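You operate a simulated robot arm through the tools that you are given. There is no shell and no other tool.

Carry out the task below with a simulated two-armed robot. There is one attempt and no reset: what you move stays moved.

JOB
Spiral-tape the papered mandrel at the lap on the white block.
Fine: set the lap dial, throw the red feed lever, crank till it is covered; feed off, arm up. Where these are worked on the way, their far stop is far enough and under half their travel is too little: red feed lever.

Only the result counts: the job must be done as asked and must still hold three seconds after the hand-in. Knocking over, shifting, dropping, spilling or breaking anything else fails it.

ROBOT AND FRAMES
Two 7-joint arms with two-finger grippers on one trunk that stands fixed in place. Base frame: the origin is at the foot of the trunk, x ahead of it, y to its left, z up. Lengths are in mm, angles in degrees, forces in N, time in s.
The left shoulder is at [64, 216, 1169], the right one opposite. With the tool pointing down near the work surface each hand reaches from about 280 to 800 mm from the base axis, measured 20 degrees to its own side. Payload 3.18 kg a hand.
The tool frame of a hand sits at the grasp point between the pads (the TCP): z along the fingers, y along the line on which they close. The tips reach 30 mm beyond it. The gripper opens to 144 mm. The gripper's body begins 103 mm behind the TCP.
Orientation is told as [roll, pitch, yaw] about the base's x, y, z axes, in that order, counted from this pose: with the fingers straight down and closing along the base's y, the tool's x points along the base's -x, its y along +y and its z along -z.

CONTROLS
- The arms move only by the tool move_arm. It takes "left_increments", "right_increments" or both (then of equal length, played together; a hand with none holds still); each is a list of rows, each an object (a shift or turn left out is 0, a gripper value left out holds the last) with "angular": the turn, a rotation vector about the tool's x, y, z in units of 4 degrees (1.0 is 4 degrees), a list of three; "slide": the shift along the tool's x, y, z in units of 40 mm (1.0 is 40 mm), a list of three; "hand": the opening, from 0 (shut) to 1 (fully open). In form: [{"angular": [wx, wy, wz], "slide": [tx, ty, tz], "hand": hand}, ...]. A call has 1 to 20 rows; each row shifts and turns the commanded pose from where the row before left it, along the tool's axes as they then stand. A call with a number of a shift or a turn outside -1 to 1 is refused whole. Rows are played at 5 a second. More than 50 mm and 8.6 degrees between two rows, or a gripper value outside its range, and nothing of the call is played. A pose out of reach is approached as far as the arm can. The call stops where the force on the tool passes 50 N (or 10 N more than at its start, if that is more) or the arm is blocked; 0.2 s more then pass. Each finger halts on what it meets, pressing with about 43 N; the grip force reading is that of the motor and also rises with nothing between the fingers. The clock runs only during rows and for 0.2 s after the last one: add rows that do not move to give the fingers time. It gives the time, the measured TCP pose, the force on the tool (base axes), the opening and the grip force at its end, in the units of the frame above (readings bear some noise), with the torque about the TCP (base axes, N m) and any sound that the robot's microphone picked up, and new pictures: "views" is both (left out), scene, wrist or none (wrist: the cameras of the hands that moved).
- Cameras (640 x 400 px; columns grow to the right, rows downward): "scene" is now at [140.6, 50.5, 1381.9]; the picture's right is [0.55, -0.83, 0.00], its down [-0.26, -0.17, -0.95] and it looks along [0.79, 0.52, -0.31] (base axes); focal length 214 px, centre (320, 200). "left" rides on the left gripper at [76, -16, -143] in its tool frame; the picture's right is [0.21, 0.98, 0.00], its down [-0.84, 0.18, -0.51] and it looks along [-0.50, 0.11, 0.86] (tool axes); focal length 218 px, centre (320, 200). "right" rides on the right gripper at [76, 16, -143] in its tool frame; the picture's right is [-0.21, 0.98, 0.00], its down [-0.84, -0.18, -0.51] and it looks along [-0.50, -0.11, 0.86] (tool axes); focal length 218 px, centre (320, 200). There is no depth. A picture from a camera that has moved, and an enlarged one, comes with that camera's place and axes in the base frame and with its lens.
- raise_lower(by): slides the trunk up (or, below 0, down) by that many mm; the arms and the scene camera ride with it, the base frame stays. It gives what a move gives, with no picture.
- head_to(pan, tilt): turns the head with the scene camera to pan (to the left, within 80 degrees either way) and tilt (down, from -29 to 69), counted from straight ahead of the robot. It gives what a move gives, and a new picture of the scene camera.
- zoom(camera, box): a new picture of the part [left, top, right, bottom] of that camera's present view, enlarged. No time passes.
- hand_in(): hands the job in; it is judged then, once.

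Nothing tells you positions but the pictures and the camera data. Unless the task says otherwise, let go and move clear before handing in.

The tools are called after "Emit:" by a JSON object that holds its "method" and its "body". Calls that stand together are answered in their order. move_arm: Moves the arms, as the interface text tells. Its arguments: {"type":"object","properties":{"left_increments":{"type":"array"},"right_increments":{"type":"array"},"views":{"type":"string","enum":["both","scene","wrist","none"]}},"required":[]} The other tools are called the same way: raise_lower (by) slides the trunk up or down; head_to (pan, tilt) turns the head that bears the scene camera; zoom (camera, box) takes an enlarged picture of a part of a camera's view; hand_in () hands the job in.

At the start:

```text
time: 0.0
left_position: [382.5, 601.3, 1243.9]
left_tcp_rot: [0.7, 8.0, 2.1]
left_ft_force: [-0.5, 0.0, -0.4]
left_torque: [-0.01, -0.04, 0.04]
left_gripper_width: 144.1
left_grip_force: 0.1
right_position: [418.1, 33.1, 1314.3]
right_tcp_rot: [0.0, 0.0, 0.1]
right_ft_force: [0.5, 0.3, -0.3]
right_torque: [0.05, -0.03, -0.01]
right_gripper_width: 143.8
right_grip_force: 0.0
trunk travel left (down, up): [-250.0, 119.0]
head pan, tilt: [33.4, 18.1]
```

scene: 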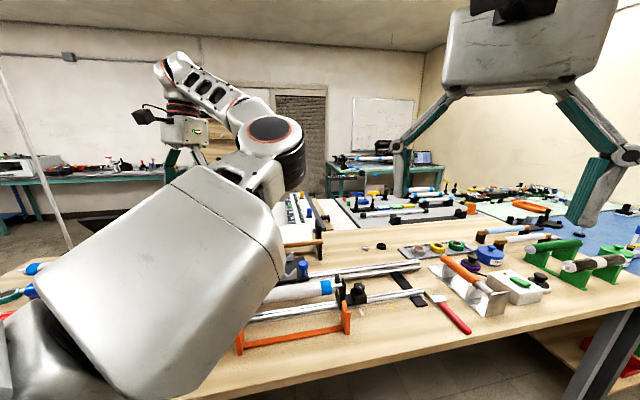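
right: 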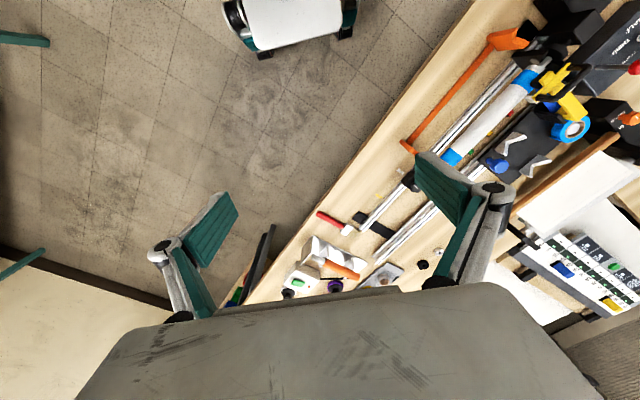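
left: 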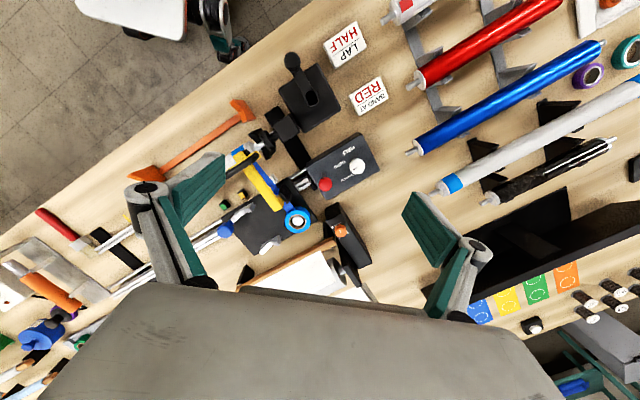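

The left wrist camera shows a taping lathe with a dial box (red knob, white dial), a crank on a black block, and white blocks "LAP HALF" and "BAND AT RED". I'll look closer before moving.

Emit:
{"method": "zoom", "body": {"camera": "left", "box": [200, 20, 440, 170]}}

Emit:
{"method": "zoom", "body": {"camera": "left", "box": [120, 100, 400, 275]}}

Emit:
{"method": "zoom", "body": {"camera": "right", "box": [400, 0, 640, 150]}}

Emit:
{"method": "head_to", "body": {"pan": 55, "tilt": 35}}

```text
2.67 times, centred on (320, 95) of left
camera zoom: at [327.0, 581.9, 1396.3], right [-0.24, 0.97, 0.04], down [0.9, 0.21, 0.39], along [0.37, 0.13, -0.92], focal length 582 px, centre (320, 480)
```

zoom: 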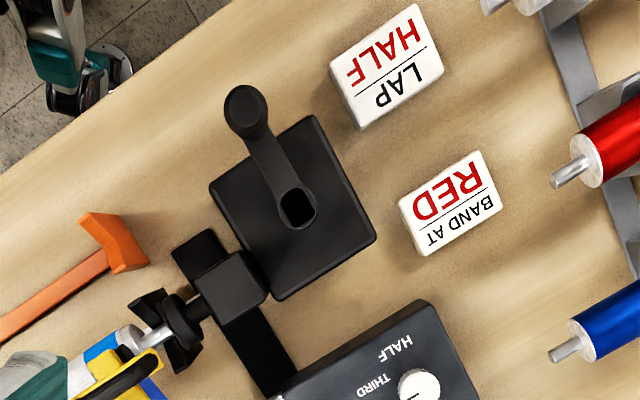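

```text
2.29 times, centred on (260, 188) of left
camera zoom: at [327.0, 581.9, 1396.3], right [-0.24, 0.97, 0.04], down [0.9, 0.21, 0.39], along [0.37, 0.13, -0.92], focal length 499 px, centre (457, 229)
```

zoom: 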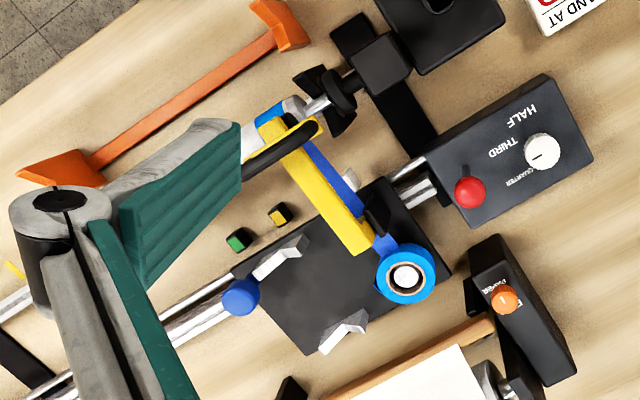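

```text
2.67 times, centred on (520, 75) of right
camera zoom: at [340.6, 49.5, 1457.0], right [0.21, 0.98, 0.0], down [0.84, -0.18, 0.51], along [0.5, -0.11, -0.86], focal length 582 px, centre (-213, 533)
```

zoom: 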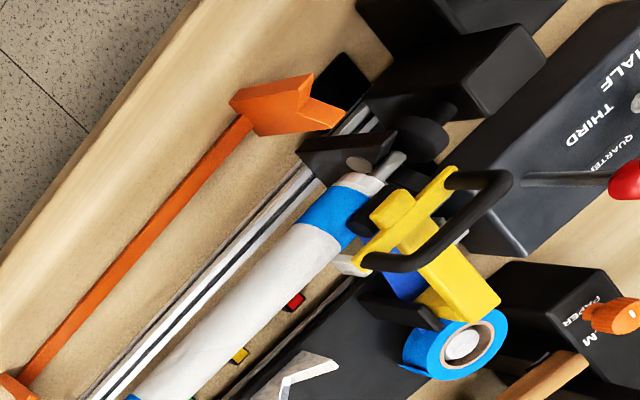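

```text
time: 0.8
left_position: [380.6, 603.8, 1243.4]
left_tcp_rot: [0.8, 8.2, 2.6]
left_ft_force: [0.9, 0.4, -0.1]
left_torque: [-0.01, 0.01, -0.03]
left_gripper_width: 144.0
left_grip_force: 0.1
right_position: [417.8, 32.0, 1313.8]
right_tcp_rot: [0.0, 0.0, 0.1]
right_ft_force: [0.2, 0.8, -0.3]
right_torque: [0.04, -0.01, -0.01]
right_gripper_width: 143.9
right_grip_force: 0.0
trunk travel left (down, up): [-250.0, 119.0]
head pan, tilt: [55.0, 35.0]
camera scene: at [113.3, 71.0, 1355.0], right [0.82, -0.57, 0.0], down [-0.33, -0.47, -0.82], along [0.47, 0.67, -0.57], focal length 214 px, centre (320, 200)
```

scene: 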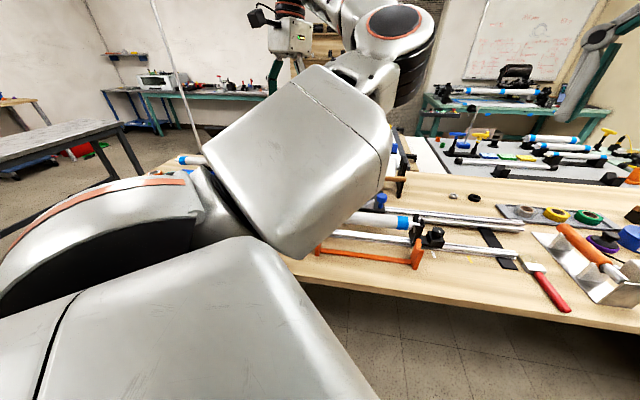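

The machine's axis runs diagonally, about 40° yawed. I put the red lever ball near [464,646,964], the tape roll near [580,606,931], the dial near [418,708], and the crank near [310,578]. I'll yaw the left hand to line up with the machine and look again.

Emit:
{"method": "move_arm", "body": {"left_increments": [{"angular": [0, 0, -1]}, {"angular": [0, 0, -1]}, {"angular": [0, 0, -1]}, {"angular": [0, 0, -1]}, {"angular": [0, 0, -1]}, {"angular": [0, 0, -1]}, {"angular": [0, 0, -1]}, {"angular": [0, 0, -1]}, {"angular": [0, 0, -1]}, {"angular": [0, 0, -1]}, {"slide": [1, 0, 0]}, {"slide": [1, 0, 0]}, {}]}}

```text
time: 3.5
left_position: [284.7, 589.9, 1226.3]
left_tcp_rot: [2.5, 9.4, 50.3]
left_ft_force: [-0.7, 0.0, 0.2]
left_torque: [-0.01, 0.06, -0.02]
left_gripper_width: 144.0
left_grip_force: 0.0
right_position: [419.2, 32.7, 1315.3]
right_tcp_rot: [-0.1, 0.1, 0.2]
right_ft_force: [0.6, 0.7, 0.7]
right_torque: [0.01, 0.04, 0.0]
right_gripper_width: 143.8
right_grip_force: 0.0
trunk travel left (down, up): [-250.0, 119.0]
head pan, tilt: [55.0, 35.0]
stopped in row 13 (left hand): the arm was blocked; the commanded pose is now the measured one
camera scene: at [114.4, 71.0, 1354.8], right [0.82, -0.57, 0.0], down [-0.33, -0.47, -0.82], along [0.47, 0.67, -0.57], focal length 214 px, centre (320, 200)
camera left: at [268.8, 536.2, 1379.4], right [-0.88, 0.47, 0.07], down [0.46, 0.81, 0.37], along [0.11, 0.36, -0.93], focal length 218 px, centre (320, 200)
```

scene: 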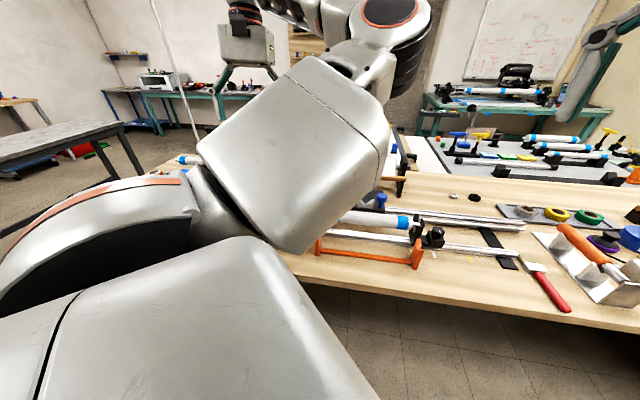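
left: 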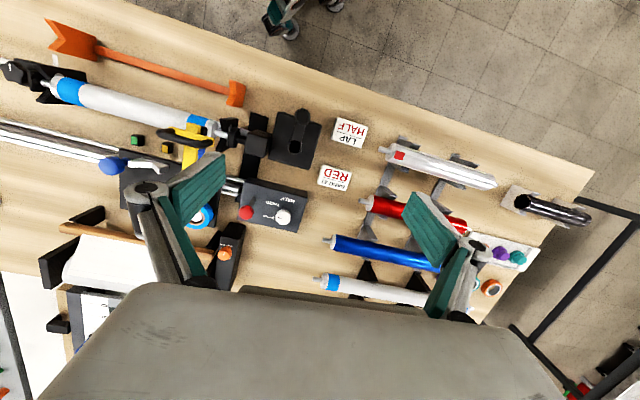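

The view is now nearly aligned with the machine. I'll zoom in on its parts.

Emit:
{"method": "zoom", "body": {"camera": "left", "box": [200, 90, 360, 190]}}

Emit:
{"method": "zoom", "body": {"camera": "left", "box": [100, 110, 340, 260]}}

Emit:
{"method": "zoom", "body": {"camera": "left", "box": [0, 30, 240, 180]}}

Emit:
{"method": "zoom", "body": {"camera": "right", "box": [480, 0, 640, 100]}}

```text
4.00 times, centred on (280, 140) of left
camera zoom: at [268.8, 536.2, 1379.4], right [-0.88, 0.47, 0.07], down [0.46, 0.81, 0.37], along [0.11, 0.36, -0.93], focal length 873 px, centre (480, 440)
```

zoom: 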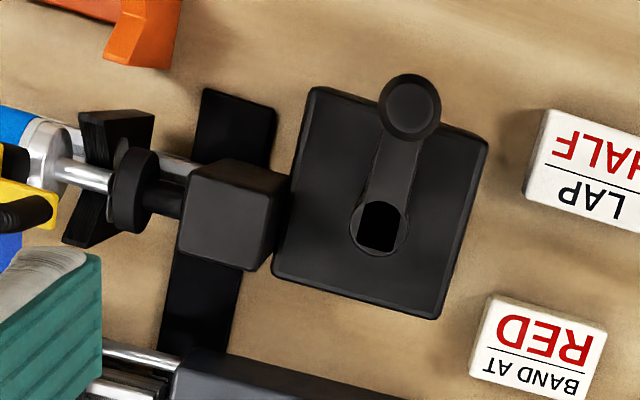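

```text
2.67 times, centred on (220, 185) of left
camera zoom: at [268.8, 536.2, 1379.4], right [-0.88, 0.47, 0.07], down [0.46, 0.81, 0.37], along [0.11, 0.36, -0.93], focal length 582 px, centre (587, 240)
```

zoom: 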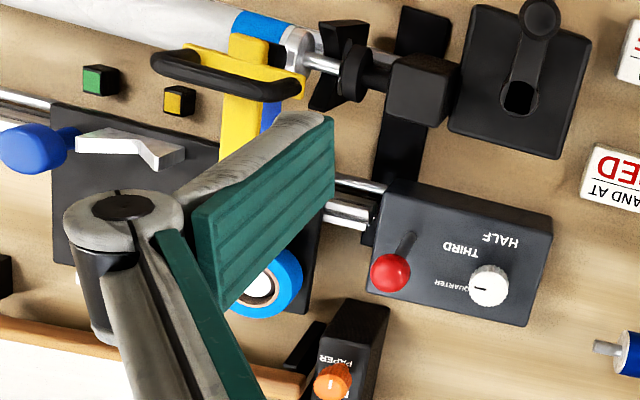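

```text
2.67 times, centred on (120, 105) of left
camera zoom: at [268.8, 536.2, 1379.4], right [-0.88, 0.47, 0.07], down [0.46, 0.81, 0.37], along [0.11, 0.36, -0.93], focal length 582 px, centre (853, 453)
```

zoom: 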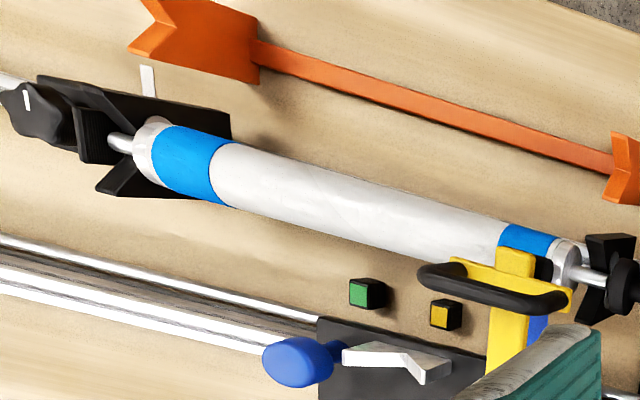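

```text
4.00 times, centred on (560, 50) of right
camera zoom: at [341.6, 49.3, 1456.6], right [0.21, 0.98, 0.0], down [0.84, -0.18, 0.51], along [0.49, -0.11, -0.86], focal length 873 px, centre (-640, 800)
```

zoom: 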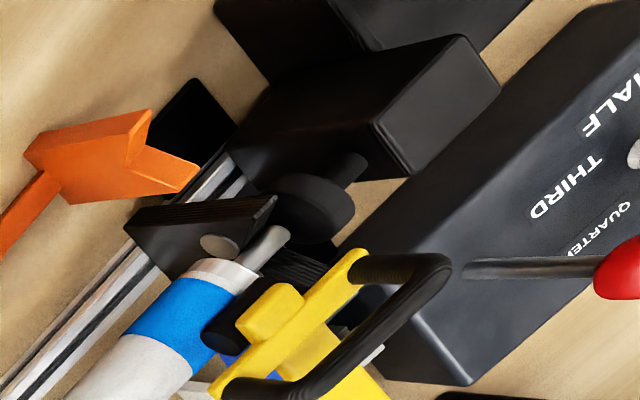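

The lathe holds the papered mandrel, with the tape arm already on its headstock end. The crank knob stands at about [269,540,1019] over its hub at about [310,580], and the dial points at QUARTER. I'll straighten the hand to vertical and go closer to the dial and lever.

Emit:
{"method": "move_arm", "body": {"left_increments": [{"angular": [0.2, -0.78, 0.36]}, {"angular": [0.2, -0.78, 0.36]}, {"angular": [0.2, -0.78, 0.36]}, {"slide": [-0.675, -0.608, 0.66]}, {"slide": [-0.675, -0.608, 0.66]}, {"slide": [-0.675, -0.608, 0.66]}, {"slide": [-0.675, -0.608, 0.66]}, {}], "views": "wrist"}}

Emit:
{"method": "zoom", "body": {"camera": "left", "box": [160, 60, 480, 260]}}

```text
time: 5.3
left_position: [422.8, 606.4, 1119.6]
left_tcp_rot: [2.0, 0.0, 47.2]
left_ft_force: [-0.6, -1.3, 0.0]
left_torque: [0.05, -0.04, -0.02]
left_gripper_width: 144.1
left_grip_force: 0.1
right_position: [416.4, 33.6, 1315.6]
right_tcp_rot: [0.0, 0.1, 0.1]
right_ft_force: [0.2, -1.0, -0.2]
right_torque: [-0.02, -0.03, -0.01]
right_gripper_width: 143.9
right_grip_force: 0.0
trunk travel left (down, up): [-250.0, 119.0]
head pan, tilt: [55.0, 35.0]
camera left: at [386.1, 537.5, 1262.4], right [-0.86, 0.51, 0.03], down [0.46, 0.73, 0.51], along [0.24, 0.45, -0.86], focal length 218 px, centre (320, 200)
```

left: 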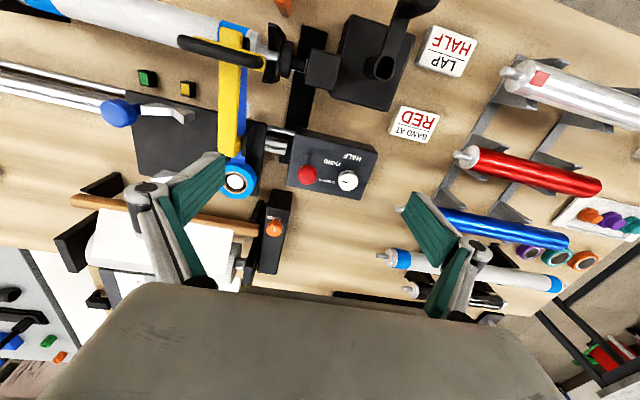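

```text
2.00 times, centred on (320, 160) of left
camera zoom: at [386.1, 537.5, 1262.4], right [-0.86, 0.51, 0.03], down [0.46, 0.73, 0.51], along [0.24, 0.45, -0.86], focal length 436 px, centre (320, 280)
```

zoom: 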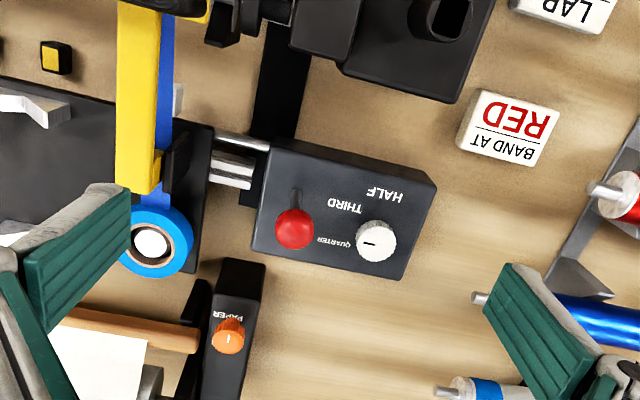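

Emit:
{"method": "zoom", "body": {"camera": "left", "box": [270, 110, 398, 190]}}

Emit:
{"method": "zoom", "body": {"camera": "left", "box": [170, 0, 442, 170]}}

Emit:
{"method": "zoom", "body": {"camera": "left", "box": [120, 10, 300, 210]}}

```text
5.00 times, centred on (334, 150) of left
camera zoom: at [386.1, 537.5, 1262.4], right [-0.86, 0.51, 0.03], down [0.46, 0.73, 0.51], along [0.24, 0.45, -0.86], focal length 1091 px, centre (250, 450)
```

zoom: 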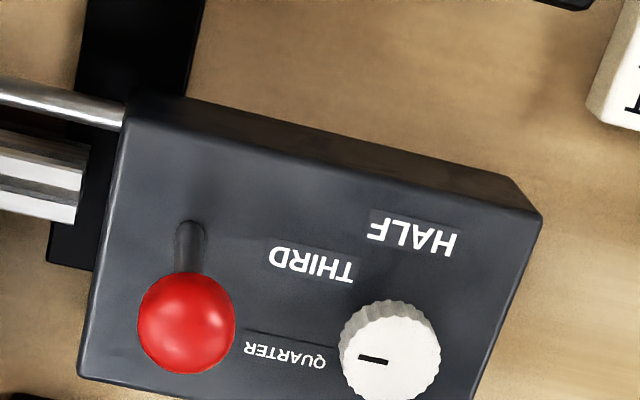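

```text
2.35 times, centred on (306, 85) of left
camera zoom: at [386.1, 537.5, 1262.4], right [-0.86, 0.51, 0.03], down [0.46, 0.73, 0.51], along [0.24, 0.45, -0.86], focal length 514 px, centre (353, 471)
```

zoom: 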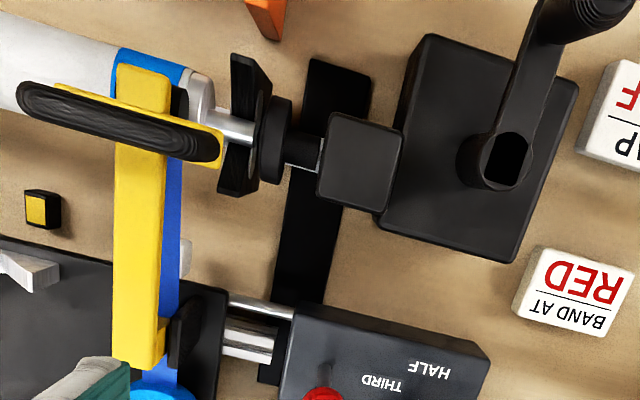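

```text
2.00 times, centred on (210, 110) of left
camera zoom: at [386.1, 537.5, 1262.4], right [-0.86, 0.51, 0.03], down [0.46, 0.73, 0.51], along [0.24, 0.45, -0.86], focal length 436 px, centre (540, 380)
```

zoom: 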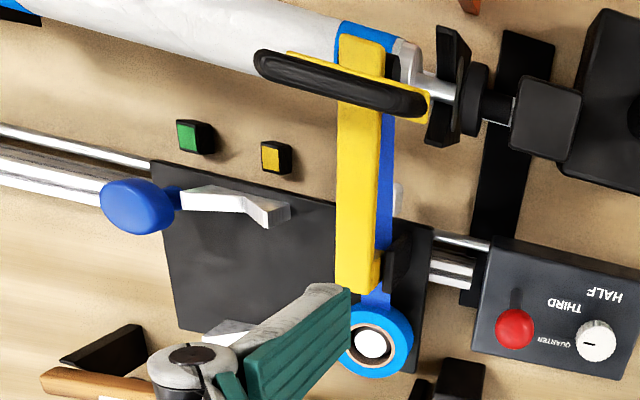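

The red lever appears nearly upright, with its base near [460,642,~895] and its ball near [461.5,644,969]. The dial is near [420,711,~912]. Before deciding which way to throw the lever, I'll zoom in for slots or marks.

Emit:
{"method": "zoom", "body": {"camera": "left", "box": [282, 130, 346, 190]}}

Emit:
{"method": "zoom", "body": {"camera": "right", "box": [576, 30, 640, 90]}}

Emit:
{"method": "zoom", "body": {"camera": "left", "box": [210, 10, 330, 85]}}

Emit:
{"method": "zoom", "body": {"camera": "left", "box": [200, 110, 300, 210]}}

```text
6.67 times, centred on (314, 160) of left
camera zoom: at [386.1, 537.5, 1262.4], right [-0.86, 0.51, 0.03], down [0.46, 0.73, 0.51], along [0.24, 0.45, -0.86], focal length 1455 px, centre (360, 467)
```

zoom: 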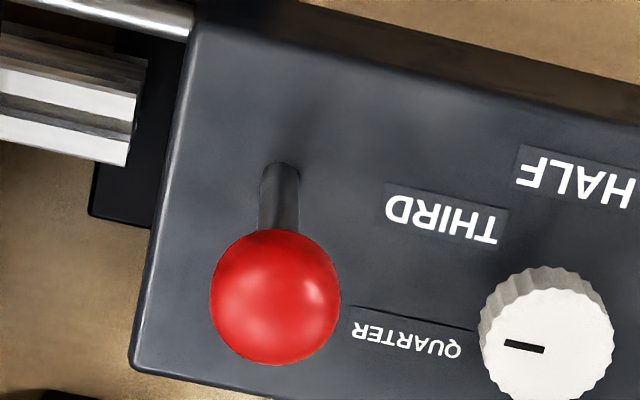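

```text
6.67 times, centred on (608, 60) of right
camera zoom: at [339.2, 49.1, 1457.7], right [0.21, 0.98, 0.0], down [0.84, -0.18, 0.51], along [0.5, -0.1, -0.86], focal length 1455 px, centre (-1600, 1133)
```

zoom: 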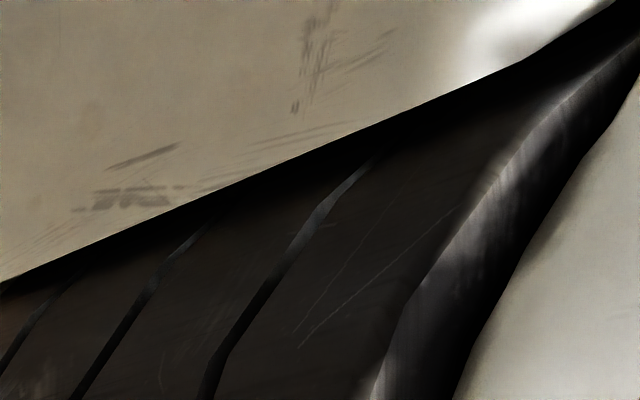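

```text
5.33 times, centred on (270, 48) of left
camera zoom: at [386.1, 537.5, 1262.4], right [-0.86, 0.51, 0.03], down [0.46, 0.73, 0.51], along [0.24, 0.45, -0.86], focal length 1164 px, centre (587, 1013)
```

zoom: 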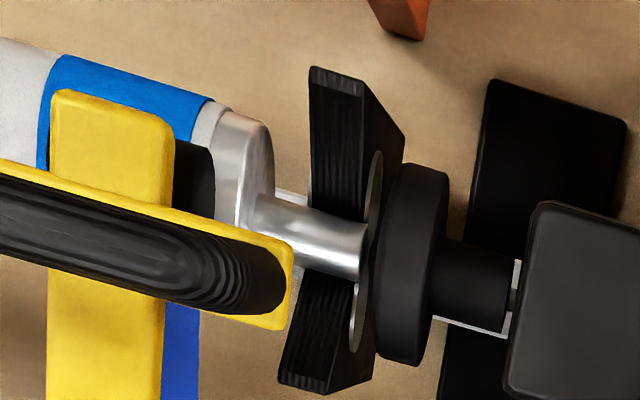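

```text
4.00 times, centred on (250, 160) of left
camera zoom: at [386.1, 537.5, 1262.4], right [-0.86, 0.51, 0.03], down [0.46, 0.73, 0.51], along [0.24, 0.45, -0.86], focal length 873 px, centre (600, 360)
```

zoom: 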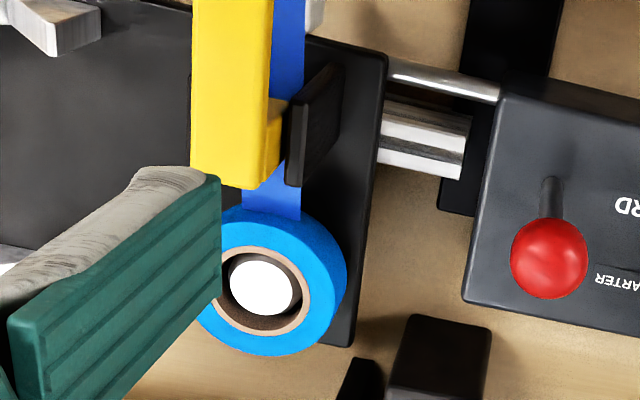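

The mandrel coupling and tape arm look seated. I'll move the camera almost above the dial to read the pointer angle without parallax.

Emit:
{"method": "move_arm", "body": {"left_increments": [{"slide": [-0.685, 0.446, 0.25], "angular": [0.5, 0, 0]}, {"slide": [-0.685, 0.446, 0.25]}, {"slide": [-0.685, 0.446, 0.25]}, {"slide": [-0.685, 0.446, 0.25]}, {}], "views": "wrist"}}

Emit:
{"method": "zoom", "body": {"camera": "left", "box": [240, 20, 400, 120]}}

```text
time: 6.5
left_position: [458.3, 723.8, 1080.3]
left_tcp_rot: [-2.7, -0.1, 45.7]
left_ft_force: [-0.1, -0.3, 1.0]
left_torque: [0.03, 0.02, 0.0]
left_gripper_width: 143.9
left_grip_force: 0.1
right_position: [417.0, 32.0, 1314.2]
right_tcp_rot: [0.1, 0.0, 0.2]
right_ft_force: [0.4, -0.3, -0.7]
right_torque: [0.06, 0.01, 0.0]
right_gripper_width: 144.0
right_grip_force: 0.1
trunk travel left (down, up): [-250.0, 119.0]
head pan, tilt: [55.0, 35.0]
camera left: at [410.7, 662.9, 1224.0], right [-0.84, 0.53, -0.04], down [0.44, 0.74, 0.5], along [0.3, 0.4, -0.87], focal length 218 px, centre (320, 200)
```

left: 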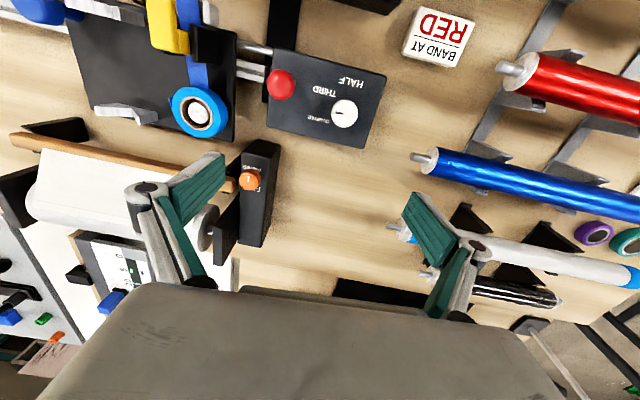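

```text
4.00 times, centred on (320, 70) of left
camera zoom: at [410.7, 662.9, 1224.0], right [-0.84, 0.53, -0.04], down [0.44, 0.74, 0.5], along [0.3, 0.4, -0.87], focal length 873 px, centre (320, 720)
```

zoom: 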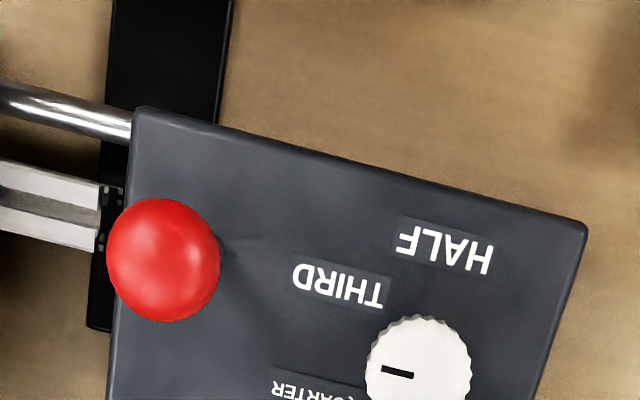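

Emit:
{"method": "zoom", "body": {"camera": "left", "box": [260, 40, 404, 150]}}

Emit:
{"method": "move_arm", "body": {"left_increments": [{}, {}], "views": "none"}}

```text
3.64 times, centred on (332, 95) of left
camera zoom: at [410.7, 662.9, 1224.0], right [-0.84, 0.53, -0.04], down [0.44, 0.74, 0.5], along [0.3, 0.4, -0.87], focal length 794 px, centre (276, 582)
```

zoom: 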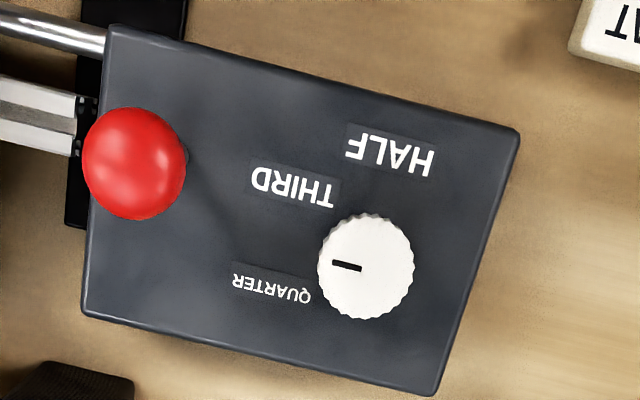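

```text
time: 7.1
left_position: [457.3, 724.7, 1078.9]
left_tcp_rot: [-2.5, 0.0, 45.7]
left_ft_force: [-0.3, -0.5, -0.3]
left_torque: [0.0, -0.02, -0.01]
left_gripper_width: 143.7
left_grip_force: 0.0
right_position: [418.5, 33.5, 1313.8]
right_tcp_rot: [0.0, 0.0, 0.1]
right_ft_force: [0.3, -0.4, -0.2]
right_torque: [-0.01, 0.0, 0.0]
right_gripper_width: 143.9
right_grip_force: 0.0
trunk travel left (down, up): [-250.0, 119.0]
head pan, tilt: [55.0, 35.0]
```

The dial points between QUARTER and THIRD, and HALF lies about 97° clockwise of it. I'll centre the hand over the dial at [419.5,712] and turn it to a start yaw of about 4°, with the gripper partly closed.

Emit:
{"method": "move_arm", "body": {"left_increments": [{"slide": [0.44, 0.23, 0], "angular": [-0.31, 0, 0], "hand": 0.45}, {"slide": [0.44, 0.23, 0], "angular": [-0.31, 0, 0]}, {"angular": [0, 0, 0.95]}, {"angular": [0, 0, 0.95]}, {"angular": [0, 0, 0.95]}, {"angular": [0, 0, 0.95]}, {"angular": [0, 0, 0.95]}, {"angular": [0, 0, 0.95]}, {"angular": [0, 0, 0.95]}, {"angular": [0, 0, 0.95]}, {"angular": [0, 0, 0.95]}, {"angular": [0, 0, 0.95]}, {"angular": [0, 0, 0.95]}, {}, {}], "views": "wrist"}}

```text
time: 10.3
left_position: [418.9, 713.0, 1080.4]
left_tcp_rot: [-0.1, 0.0, 3.9]
left_ft_force: [-0.5, -0.1, -0.5]
left_torque: [0.0, 0.0, -0.01]
left_gripper_width: 64.8
left_grip_force: 0.1
right_position: [417.1, 33.3, 1314.1]
right_tcp_rot: [0.0, 0.0, 0.1]
right_ft_force: [0.1, 0.0, -0.3]
right_torque: [-0.03, 0.03, 0.01]
right_gripper_width: 144.0
right_grip_force: 0.0
trunk travel left (down, up): [-250.0, 119.0]
head pan, tilt: [55.0, 35.0]
camera left: at [344.6, 692.6, 1222.5], right [-0.27, 0.96, 0.0], down [0.83, 0.24, 0.51], along [0.49, 0.14, -0.86], focal length 218 px, centre (320, 200)
```

left: 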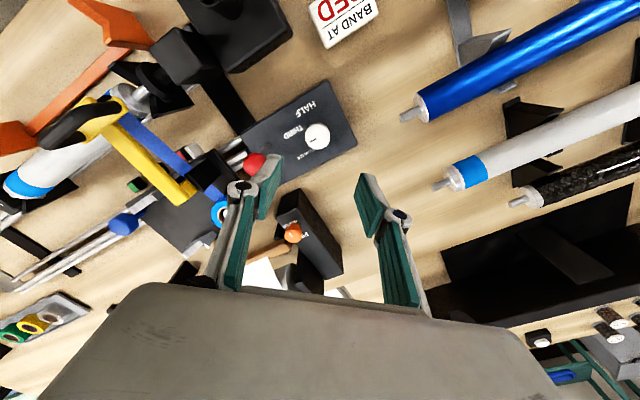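

The hand is well centred over the dial. I'll descend to it in steps.

Emit:
{"method": "move_arm", "body": {"left_increments": [{"slide": [0, 0, 0.9]}, {"slide": [0, 0, 0.9]}, {"slide": [0, 0, 0.9]}, {"slide": [0, 0, 0.6]}, {"slide": [0, 0, 0.35]}, {}]}}

Emit:
{"method": "zoom", "body": {"camera": "left", "box": [200, 50, 440, 200]}}

```text
time: 11.7
left_position: [420.5, 712.6, 932.6]
left_tcp_rot: [-0.1, 0.0, 3.9]
left_ft_force: [0.2, 1.0, 0.3]
left_torque: [-0.04, 0.01, 0.02]
left_gripper_width: 64.6
left_grip_force: 0.0
right_position: [417.1, 33.4, 1314.2]
right_tcp_rot: [0.0, 0.0, 0.0]
right_ft_force: [-1.3, 0.3, -0.2]
right_torque: [-0.01, -0.01, 0.01]
right_gripper_width: 144.0
right_grip_force: 0.0
trunk travel left (down, up): [-250.0, 119.0]
head pan, tilt: [55.0, 35.0]
camera scene: at [113.1, 71.0, 1355.1], right [0.82, -0.57, 0.0], down [-0.33, -0.47, -0.82], along [0.47, 0.67, -0.57], focal length 214 px, centre (320, 200)
camera left: at [344.6, 692.5, 1076.1], right [-0.28, 0.96, 0.0], down [0.83, 0.24, 0.51], along [0.49, 0.14, -0.86], focal length 218 px, centre (320, 200)
```

scene: 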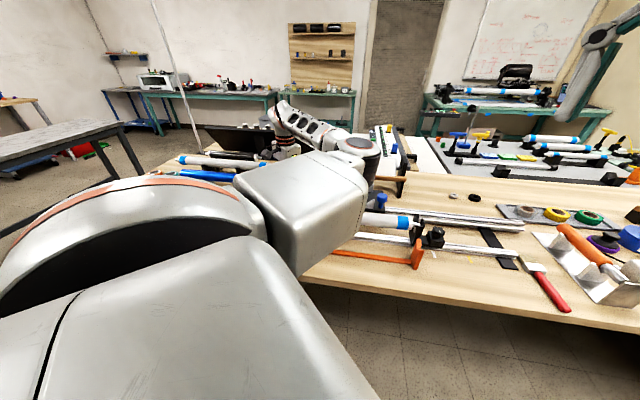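
left: 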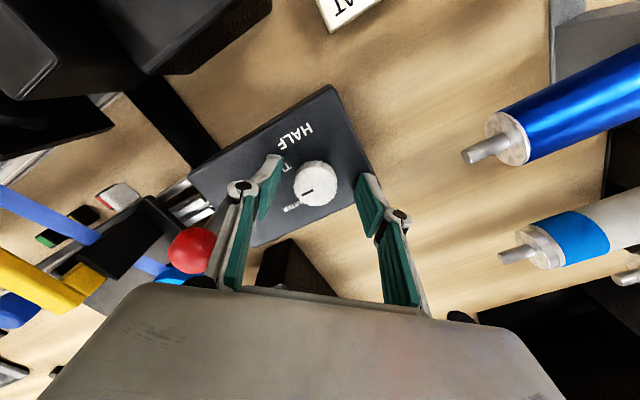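

```text
2.67 times, centred on (320, 125) of left
camera zoom: at [344.6, 692.5, 1076.1], right [-0.28, 0.96, 0.0], down [0.83, 0.24, 0.51], along [0.49, 0.14, -0.86], focal length 582 px, centre (320, 400)
```

zoom: 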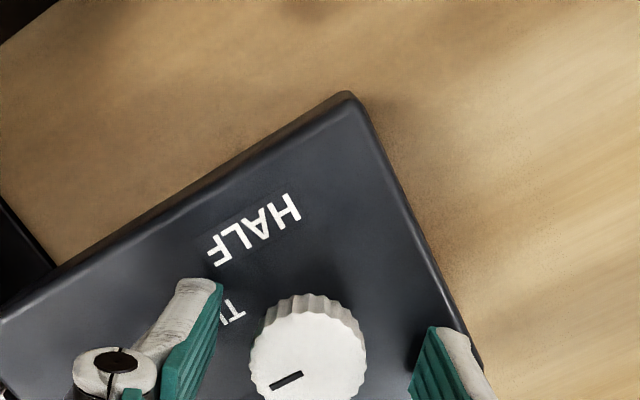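

Emit:
{"method": "move_arm", "body": {"left_increments": [{"slide": [0, -0.04, 0.13]}, {}, {"hand": 0.15}, {}, {}], "views": "wrist"}}

Emit:
{"method": "zoom", "body": {"camera": "left", "box": [200, 80, 440, 230]}}

```text
time: 12.9
left_position: [420.1, 710.6, 929.4]
left_tcp_rot: [-0.1, 0.0, 3.9]
left_ft_force: [1.7, -9.2, 11.8]
left_torque: [-0.21, 0.15, -0.01]
left_gripper_width: 31.7
left_grip_force: 45.6
right_position: [417.9, 30.2, 1314.6]
right_tcp_rot: [0.1, 0.0, 0.1]
right_ft_force: [-0.7, -0.5, -0.2]
right_torque: [-0.02, -0.01, -0.02]
right_gripper_width: 144.1
right_grip_force: 0.1
trunk travel left (down, up): [-250.0, 119.0]
head pan, tilt: [55.0, 35.0]
camera left: at [344.5, 688.7, 1072.5], right [-0.27, 0.96, 0.0], down [0.83, 0.24, 0.51], along [0.49, 0.14, -0.86], focal length 218 px, centre (320, 200)
```

left: 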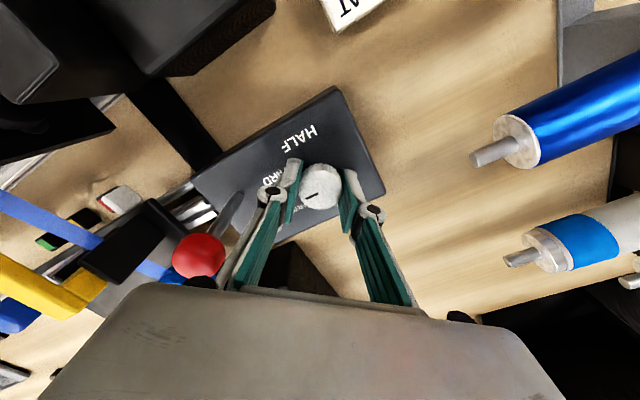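

```text
2.67 times, centred on (320, 155) of left
camera zoom: at [344.5, 688.7, 1072.5], right [-0.27, 0.96, 0.0], down [0.83, 0.24, 0.51], along [0.49, 0.14, -0.86], focal length 582 px, centre (320, 320)
```

zoom: 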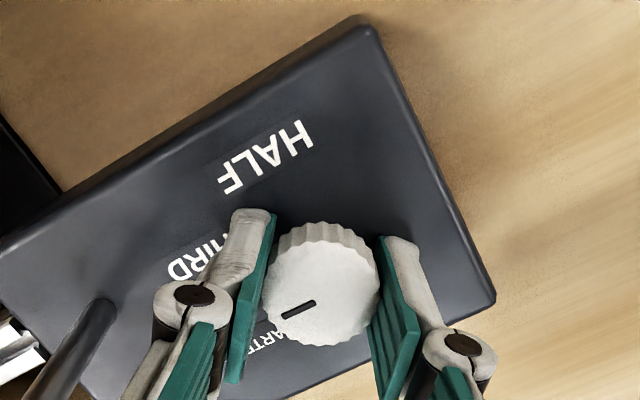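

The dial is gripped at 32 mm wide, and the lever rod is visibly clear of the fingers. I'll ease up 2 mm and turn the dial halfway clockwise.

Emit:
{"method": "move_arm", "body": {"left_increments": [{"slide": [0, 0, -0.07]}, {"angular": [0, 0, 1]}, {"angular": [0, 0, 1]}, {"angular": [0, 0, 1]}, {"angular": [0, 0, 1]}, {"angular": [0, 0, 1]}, {"angular": [0, 0, 1]}, {"angular": [0, 0, 1]}, {"angular": [0, 0, 1]}, {"angular": [0, 0, 1]}, {"angular": [0, 0, 1]}, {"angular": [0, 0, 1]}, {"angular": [0, 0, 1]}, {}], "views": "wrist"}}

Emit:
{"method": "zoom", "body": {"camera": "left", "box": [200, 80, 440, 230]}}

```text
time: 15.9
left_position: [419.6, 709.2, 929.8]
left_tcp_rot: [-0.3, -0.3, -44.2]
left_ft_force: [-8.3, -29.1, -22.0]
left_torque: [-0.3, -0.19, 0.0]
left_gripper_width: 31.7
left_grip_force: 45.2
right_position: [417.8, 32.1, 1314.1]
right_tcp_rot: [0.0, 0.1, 0.2]
right_ft_force: [0.0, -0.4, -1.2]
right_torque: [0.02, 0.03, 0.02]
right_gripper_width: 144.2
right_grip_force: 0.0
trunk travel left (down, up): [-250.0, 119.0]
head pan, tilt: [55.0, 35.0]
camera left: at [352.9, 752.7, 1072.8], right [0.53, 0.85, -0.01], down [0.73, -0.46, 0.51], along [0.43, -0.28, -0.86], focal length 218 px, centre (320, 200)
```

left: 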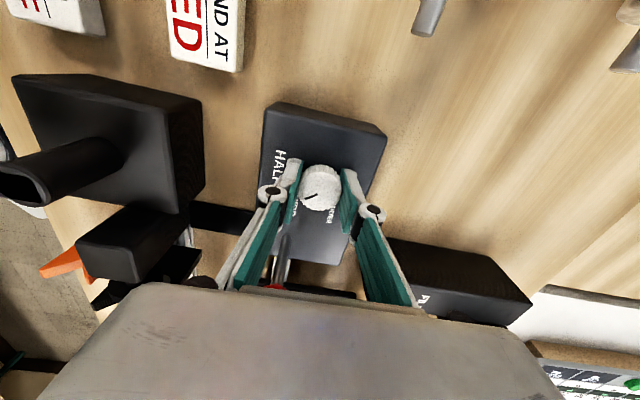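

```text
2.67 times, centred on (320, 155) of left
camera zoom: at [352.9, 752.7, 1072.8], right [0.53, 0.85, -0.01], down [0.73, -0.46, 0.51], along [0.43, -0.28, -0.86], focal length 582 px, centre (320, 320)
```

zoom: 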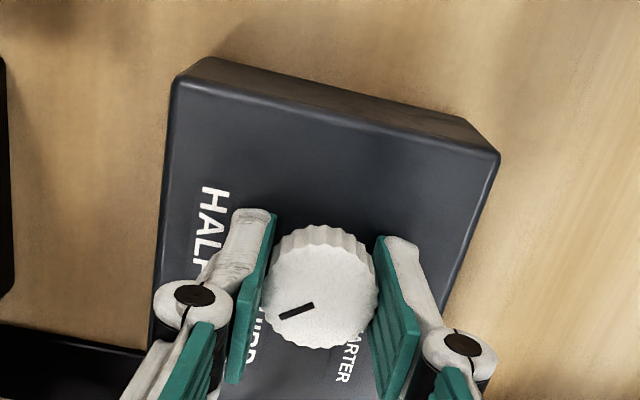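

The dial is turning with the hand. I'll relax the side strain slightly and continue.

Emit:
{"method": "move_arm", "body": {"left_increments": [{"slide": [-0.025, -0.025, 0.03]}, {"angular": [0, 0, 1]}, {"angular": [0, 0, 1]}, {"angular": [0, 0, 1]}, {"angular": [0, 0, 1]}, {"angular": [0, 0, 1]}, {"angular": [0, 0, 1]}, {"angular": [0, 0, 1]}, {"angular": [0, 0, 1]}, {"angular": [0, 0, 1]}, {"angular": [0, 0, 1]}, {"angular": [0, 0, 1]}, {}], "views": "wrist"}}

Emit:
{"method": "zoom", "body": {"camera": "left", "box": [200, 80, 440, 230]}}

```text
time: 18.7
left_position: [419.0, 710.4, 930.1]
left_tcp_rot: [0.1, 0.0, -88.1]
left_ft_force: [-9.7, -1.2, -3.4]
left_torque: [0.15, 0.16, 0.7]
left_gripper_width: 31.9
left_grip_force: 45.1
right_position: [417.3, 32.9, 1315.0]
right_tcp_rot: [0.0, 0.0, 0.1]
right_ft_force: [-0.8, -0.9, -0.1]
right_torque: [0.0, 0.04, -0.01]
right_gripper_width: 144.1
right_grip_force: 0.1
trunk travel left (down, up): [-250.0, 119.0]
head pan, tilt: [55.0, 35.0]
camera left: at [399.6, 786.9, 1073.2], right [0.97, 0.24, 0.0], down [0.21, -0.84, 0.51], along [0.12, -0.49, -0.86], focal length 218 px, centre (320, 200)
```

left: 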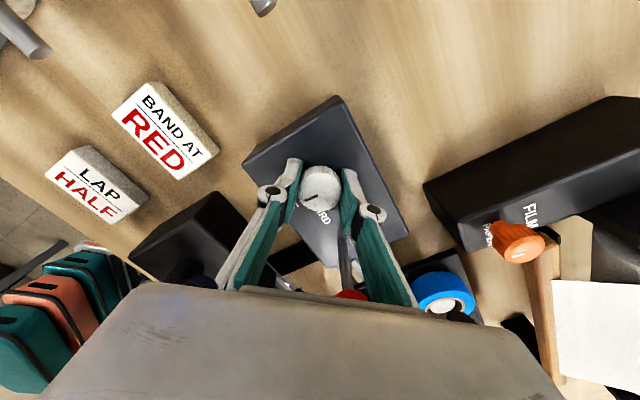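

```text
2.67 times, centred on (320, 155) of left
camera zoom: at [399.6, 786.9, 1073.2], right [0.97, 0.24, 0.0], down [0.21, -0.84, 0.51], along [0.12, -0.49, -0.86], focal length 582 px, centre (320, 320)
```

zoom: 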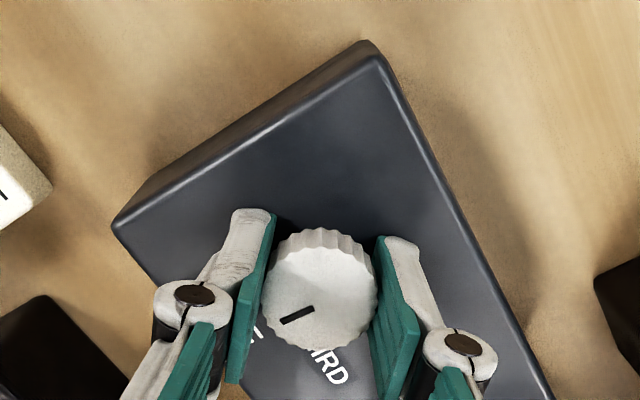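

The dial has turned about 92°, putting its pointer near HALF. I'll release it, rise and check.

Emit:
{"method": "move_arm", "body": {"left_increments": [{"hand": 0.45}, {}, {"slide": [0, 0, -0.9]}, {"slide": [0, 0, -0.9]}, {"slide": [0, 0, -0.9]}, {}], "views": "wrist"}}

Emit:
{"method": "zoom", "body": {"camera": "left", "box": [240, 90, 400, 190]}}

```text
time: 20.1
left_position: [421.7, 711.6, 1037.7]
left_tcp_rot: [0.1, -0.2, -88.2]
left_ft_force: [-0.9, -0.2, 0.6]
left_torque: [0.01, 0.02, 0.0]
left_gripper_width: 64.7
left_grip_force: 0.1
right_position: [418.1, 33.3, 1314.8]
right_tcp_rot: [0.0, 0.1, 0.2]
right_ft_force: [0.5, 0.7, 0.1]
right_torque: [-0.03, 0.03, -0.03]
right_gripper_width: 144.1
right_grip_force: 0.0
trunk travel left (down, up): [-250.0, 119.0]
head pan, tilt: [55.0, 35.0]
camera left: at [402.0, 787.2, 1181.4], right [0.97, 0.24, 0.0], down [0.21, -0.84, 0.51], along [0.12, -0.49, -0.86], focal length 218 px, centre (320, 200)
```

left: 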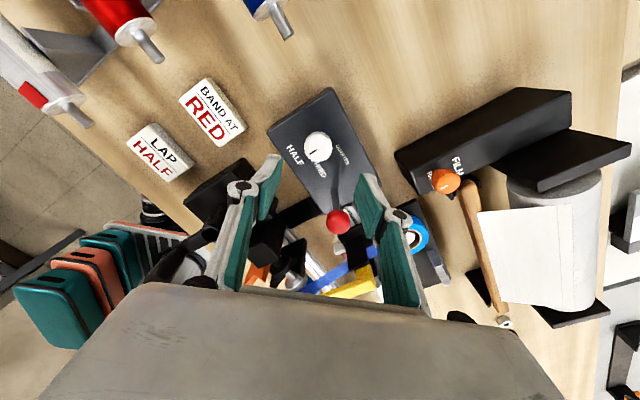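

```text
4.00 times, centred on (320, 140) of left
camera zoom: at [402.0, 787.2, 1181.4], right [0.97, 0.24, 0.0], down [0.21, -0.84, 0.51], along [0.12, -0.49, -0.86], focal length 873 px, centre (320, 440)
```

zoom: 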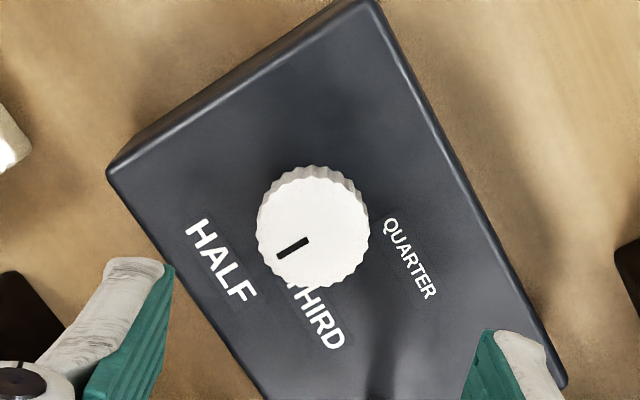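

The dial reads HALF. Next I'll look closely at the lever to see its lean.

Emit:
{"method": "zoom", "body": {"camera": "left", "box": [300, 150, 396, 250]}}

Emit:
{"method": "zoom", "body": {"camera": "left", "box": [240, 150, 480, 300]}}

```text
4.00 times, centred on (348, 200) of left
camera zoom: at [402.0, 787.2, 1181.4], right [0.97, 0.24, 0.0], down [0.21, -0.84, 0.51], along [0.12, -0.49, -0.86], focal length 873 px, centre (208, 200)
```

zoom: 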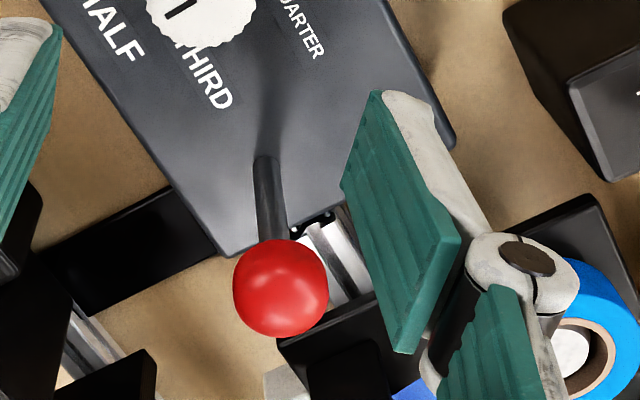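

```text
2.67 times, centred on (360, 225) of left
camera zoom: at [402.0, 787.2, 1181.4], right [0.97, 0.24, 0.0], down [0.21, -0.84, 0.51], along [0.12, -0.49, -0.86], focal length 582 px, centre (213, 133)
```

zoom: 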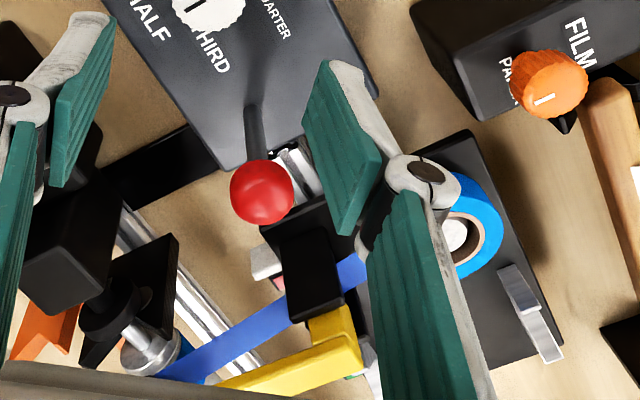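

The lever is upright with a ball about 29 mm across near [460.5,643,969]. I'll turn to yaw -45°, centre over the ball, and grip it so I can feel which way it throws.

Emit:
{"method": "move_arm", "body": {"left_increments": [{"angular": [0, 0, -0.98]}, {"angular": [0, 0, -0.98]}, {"angular": [0, 0, -0.98]}, {"angular": [0, 0, -0.98]}, {"angular": [0, 0, -0.98]}, {"angular": [0, 0, -0.98]}, {"angular": [0, 0, -0.98]}, {"angular": [0, 0, -0.98]}, {"angular": [0, 0, -0.98]}, {"angular": [0, 0, -0.98]}, {"angular": [0, 0, -0.98]}, {"slide": [-0.643, -0.166, 0]}, {"slide": [-0.643, -0.166, 0]}, {"slide": [-0.643, -0.166, 0]}, {}], "views": "wrist"}}

Emit:
{"method": "zoom", "body": {"camera": "left", "box": [200, 80, 440, 230]}}

```text
time: 23.3
left_position: [460.8, 642.0, 1036.5]
left_tcp_rot: [0.0, -0.1, -45.0]
left_ft_force: [0.1, -0.2, -0.3]
left_torque: [-0.01, 0.0, 0.03]
left_gripper_width: 64.7
left_grip_force: 0.0
right_position: [418.5, 32.5, 1314.2]
right_tcp_rot: [-0.1, 0.0, 0.1]
right_ft_force: [0.3, 0.2, 0.8]
right_torque: [-0.01, 0.02, 0.01]
right_gripper_width: 143.9
right_grip_force: 0.0
trunk travel left (down, up): [-250.0, 119.0]
head pan, tilt: [55.0, 35.0]
camera left: at [395.4, 684.2, 1178.7], right [0.54, 0.84, 0.0], down [0.72, -0.47, 0.51], along [0.43, -0.28, -0.86], focal length 218 px, centre (320, 200)
```

left: 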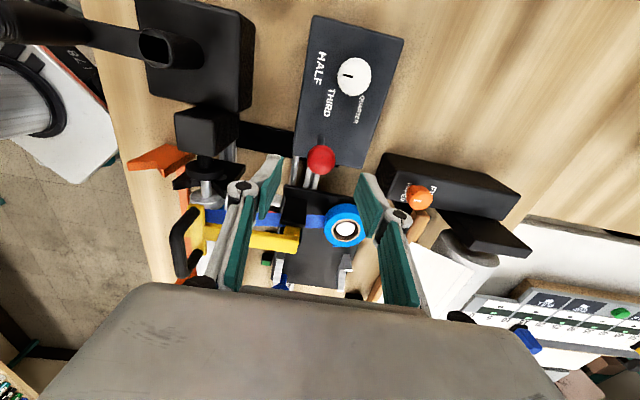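

```text
2.67 times, centred on (320, 155) of left
camera zoom: at [395.4, 684.2, 1178.7], right [0.54, 0.84, 0.0], down [0.72, -0.47, 0.51], along [0.43, -0.28, -0.86], focal length 582 px, centre (320, 320)
```

zoom: 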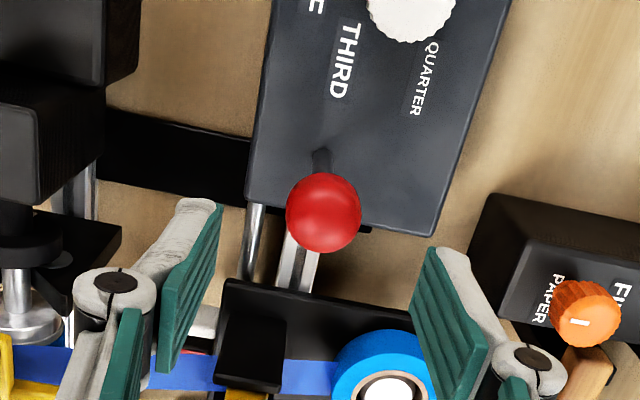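

Emit:
{"method": "move_arm", "body": {"left_increments": [{"slide": [0, 0, 0.8]}, {"slide": [0, 0, 0.8]}, {}, {"hand": 0.1}, {}, {}], "views": "wrist"}}

Emit:
{"method": "zoom", "body": {"camera": "left", "box": [200, 80, 440, 230]}}

```text
time: 24.7
left_position: [462.2, 641.8, 973.7]
left_tcp_rot: [0.1, -0.1, -45.0]
left_ft_force: [2.1, 3.4, 4.3]
left_torque: [0.02, -0.18, -0.01]
left_gripper_width: 24.9
left_grip_force: 44.8
right_position: [418.3, 33.8, 1314.4]
right_tcp_rot: [0.0, 0.0, 0.2]
right_ft_force: [0.0, 0.2, 0.3]
right_torque: [0.01, -0.02, 0.02]
right_gripper_width: 144.1
right_grip_force: 0.1
trunk travel left (down, up): [-250.0, 119.0]
head pan, tilt: [55.0, 35.0]
camera left: at [395.6, 684.3, 1116.4], right [0.54, 0.84, 0.0], down [0.72, -0.47, 0.51], along [0.43, -0.28, -0.86], focal length 218 px, centre (320, 200)
```

left: 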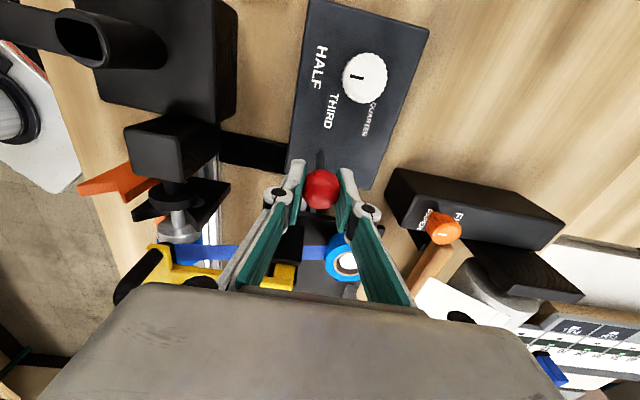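

```text
2.67 times, centred on (320, 155) of left
camera zoom: at [395.6, 684.3, 1116.4], right [0.54, 0.84, 0.0], down [0.72, -0.47, 0.51], along [0.43, -0.28, -0.86], focal length 582 px, centre (320, 320)
```

zoom: 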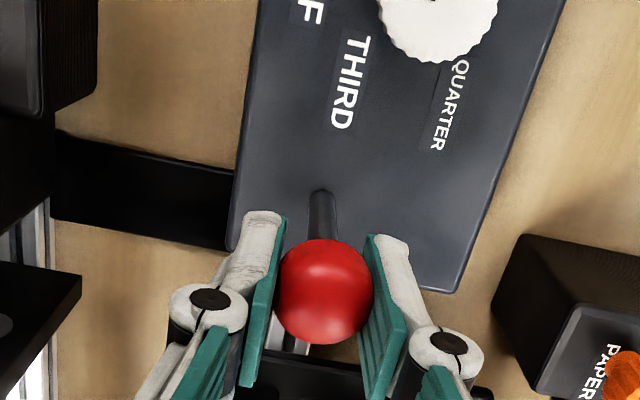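

The ball is gripped at 25 mm. I'll feel the four directions with small nudges, starting along +m.

Emit:
{"method": "move_arm", "body": {"left_increments": [{"slide": [0.15, 0, 0]}, {}], "views": "none"}}

Emit:
{"method": "move_arm", "body": {"left_increments": [{"slide": [-0.3, 0, 0]}, {}], "views": "none"}}

Emit:
{"method": "move_arm", "body": {"left_increments": [{"slide": [0.15, 0, 0]}, {}], "views": "none"}}

Emit:
{"method": "move_arm", "body": {"left_increments": [{"slide": [0, 0.15, 0]}, {}], "views": "none"}}

Emit:
{"method": "move_arm", "body": {"left_increments": [{"slide": [0, -0.3, 0]}, {}], "views": "none"}}

```text
time: 25.3
left_position: [461.7, 640.1, 973.4]
left_tcp_rot: [0.1, -0.2, -45.4]
left_ft_force: [24.1, -25.7, 1.9]
left_torque: [-0.71, -0.57, 0.01]
left_gripper_width: 24.9
left_grip_force: 44.9
right_position: [420.3, 30.5, 1313.5]
right_tcp_rot: [0.1, 0.2, 0.1]
right_ft_force: [0.1, 0.0, 0.8]
right_torque: [0.02, 0.01, -0.03]
right_gripper_width: 144.2
right_grip_force: 0.0
trunk travel left (down, up): [-250.0, 119.0]
head pan, tilt: [55.0, 35.0]
```

```text
time: 25.9
left_position: [461.1, 641.3, 974.7]
left_tcp_rot: [0.1, 0.2, -44.4]
left_ft_force: [-4.0, 24.7, 4.0]
left_torque: [0.97, 0.41, 0.1]
left_gripper_width: 25.1
left_grip_force: 45.1
right_position: [417.0, 34.6, 1315.3]
right_tcp_rot: [-0.2, 0.0, 0.1]
right_ft_force: [0.2, 0.0, 0.5]
right_torque: [-0.02, 0.02, -0.05]
right_gripper_width: 143.8
right_grip_force: 0.1
trunk travel left (down, up): [-250.0, 119.0]
head pan, tilt: [55.0, 35.0]
```

```text
time: 26.5
left_position: [461.1, 642.2, 972.6]
left_tcp_rot: [0.1, -0.1, -45.1]
left_ft_force: [9.0, 13.5, 7.2]
left_torque: [0.54, 0.24, 0.03]
left_gripper_width: 25.0
left_grip_force: 45.5
right_position: [418.0, 34.1, 1314.2]
right_tcp_rot: [0.0, 0.1, 0.1]
right_ft_force: [-0.3, 0.0, 0.2]
right_torque: [0.0, -0.01, 0.0]
right_gripper_width: 143.9
right_grip_force: 0.0
trunk travel left (down, up): [-250.0, 119.0]
head pan, tilt: [55.0, 35.0]
```

```text
time: 27.1
left_position: [463.7, 643.6, 972.6]
left_tcp_rot: [-0.3, 0.0, -45.0]
left_ft_force: [-3.6, -16.4, 0.8]
left_torque: [-0.72, 0.73, 0.11]
left_gripper_width: 25.3
left_grip_force: 44.7
right_position: [417.9, 31.0, 1315.0]
right_tcp_rot: [0.1, 0.0, 0.0]
right_ft_force: [-0.6, -0.2, 0.2]
right_torque: [-0.02, 0.0, 0.01]
right_gripper_width: 143.9
right_grip_force: 0.1
trunk travel left (down, up): [-250.0, 119.0]
head pan, tilt: [55.0, 35.0]
```

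```text
time: 27.7
left_position: [460.6, 640.5, 973.5]
left_tcp_rot: [0.8, -0.3, -44.8]
left_ft_force: [26.2, 28.2, 8.5]
left_torque: [0.65, -0.6, -0.14]
left_gripper_width: 25.0
left_grip_force: 45.2
right_position: [420.4, 36.1, 1313.8]
right_tcp_rot: [-0.1, 0.1, 0.1]
right_ft_force: [0.3, -0.6, -0.3]
right_torque: [0.0, -0.01, -0.01]
right_gripper_width: 143.9
right_grip_force: 0.1
trunk travel left (down, up): [-250.0, 119.0]
head pan, tilt: [55.0, 35.0]
```

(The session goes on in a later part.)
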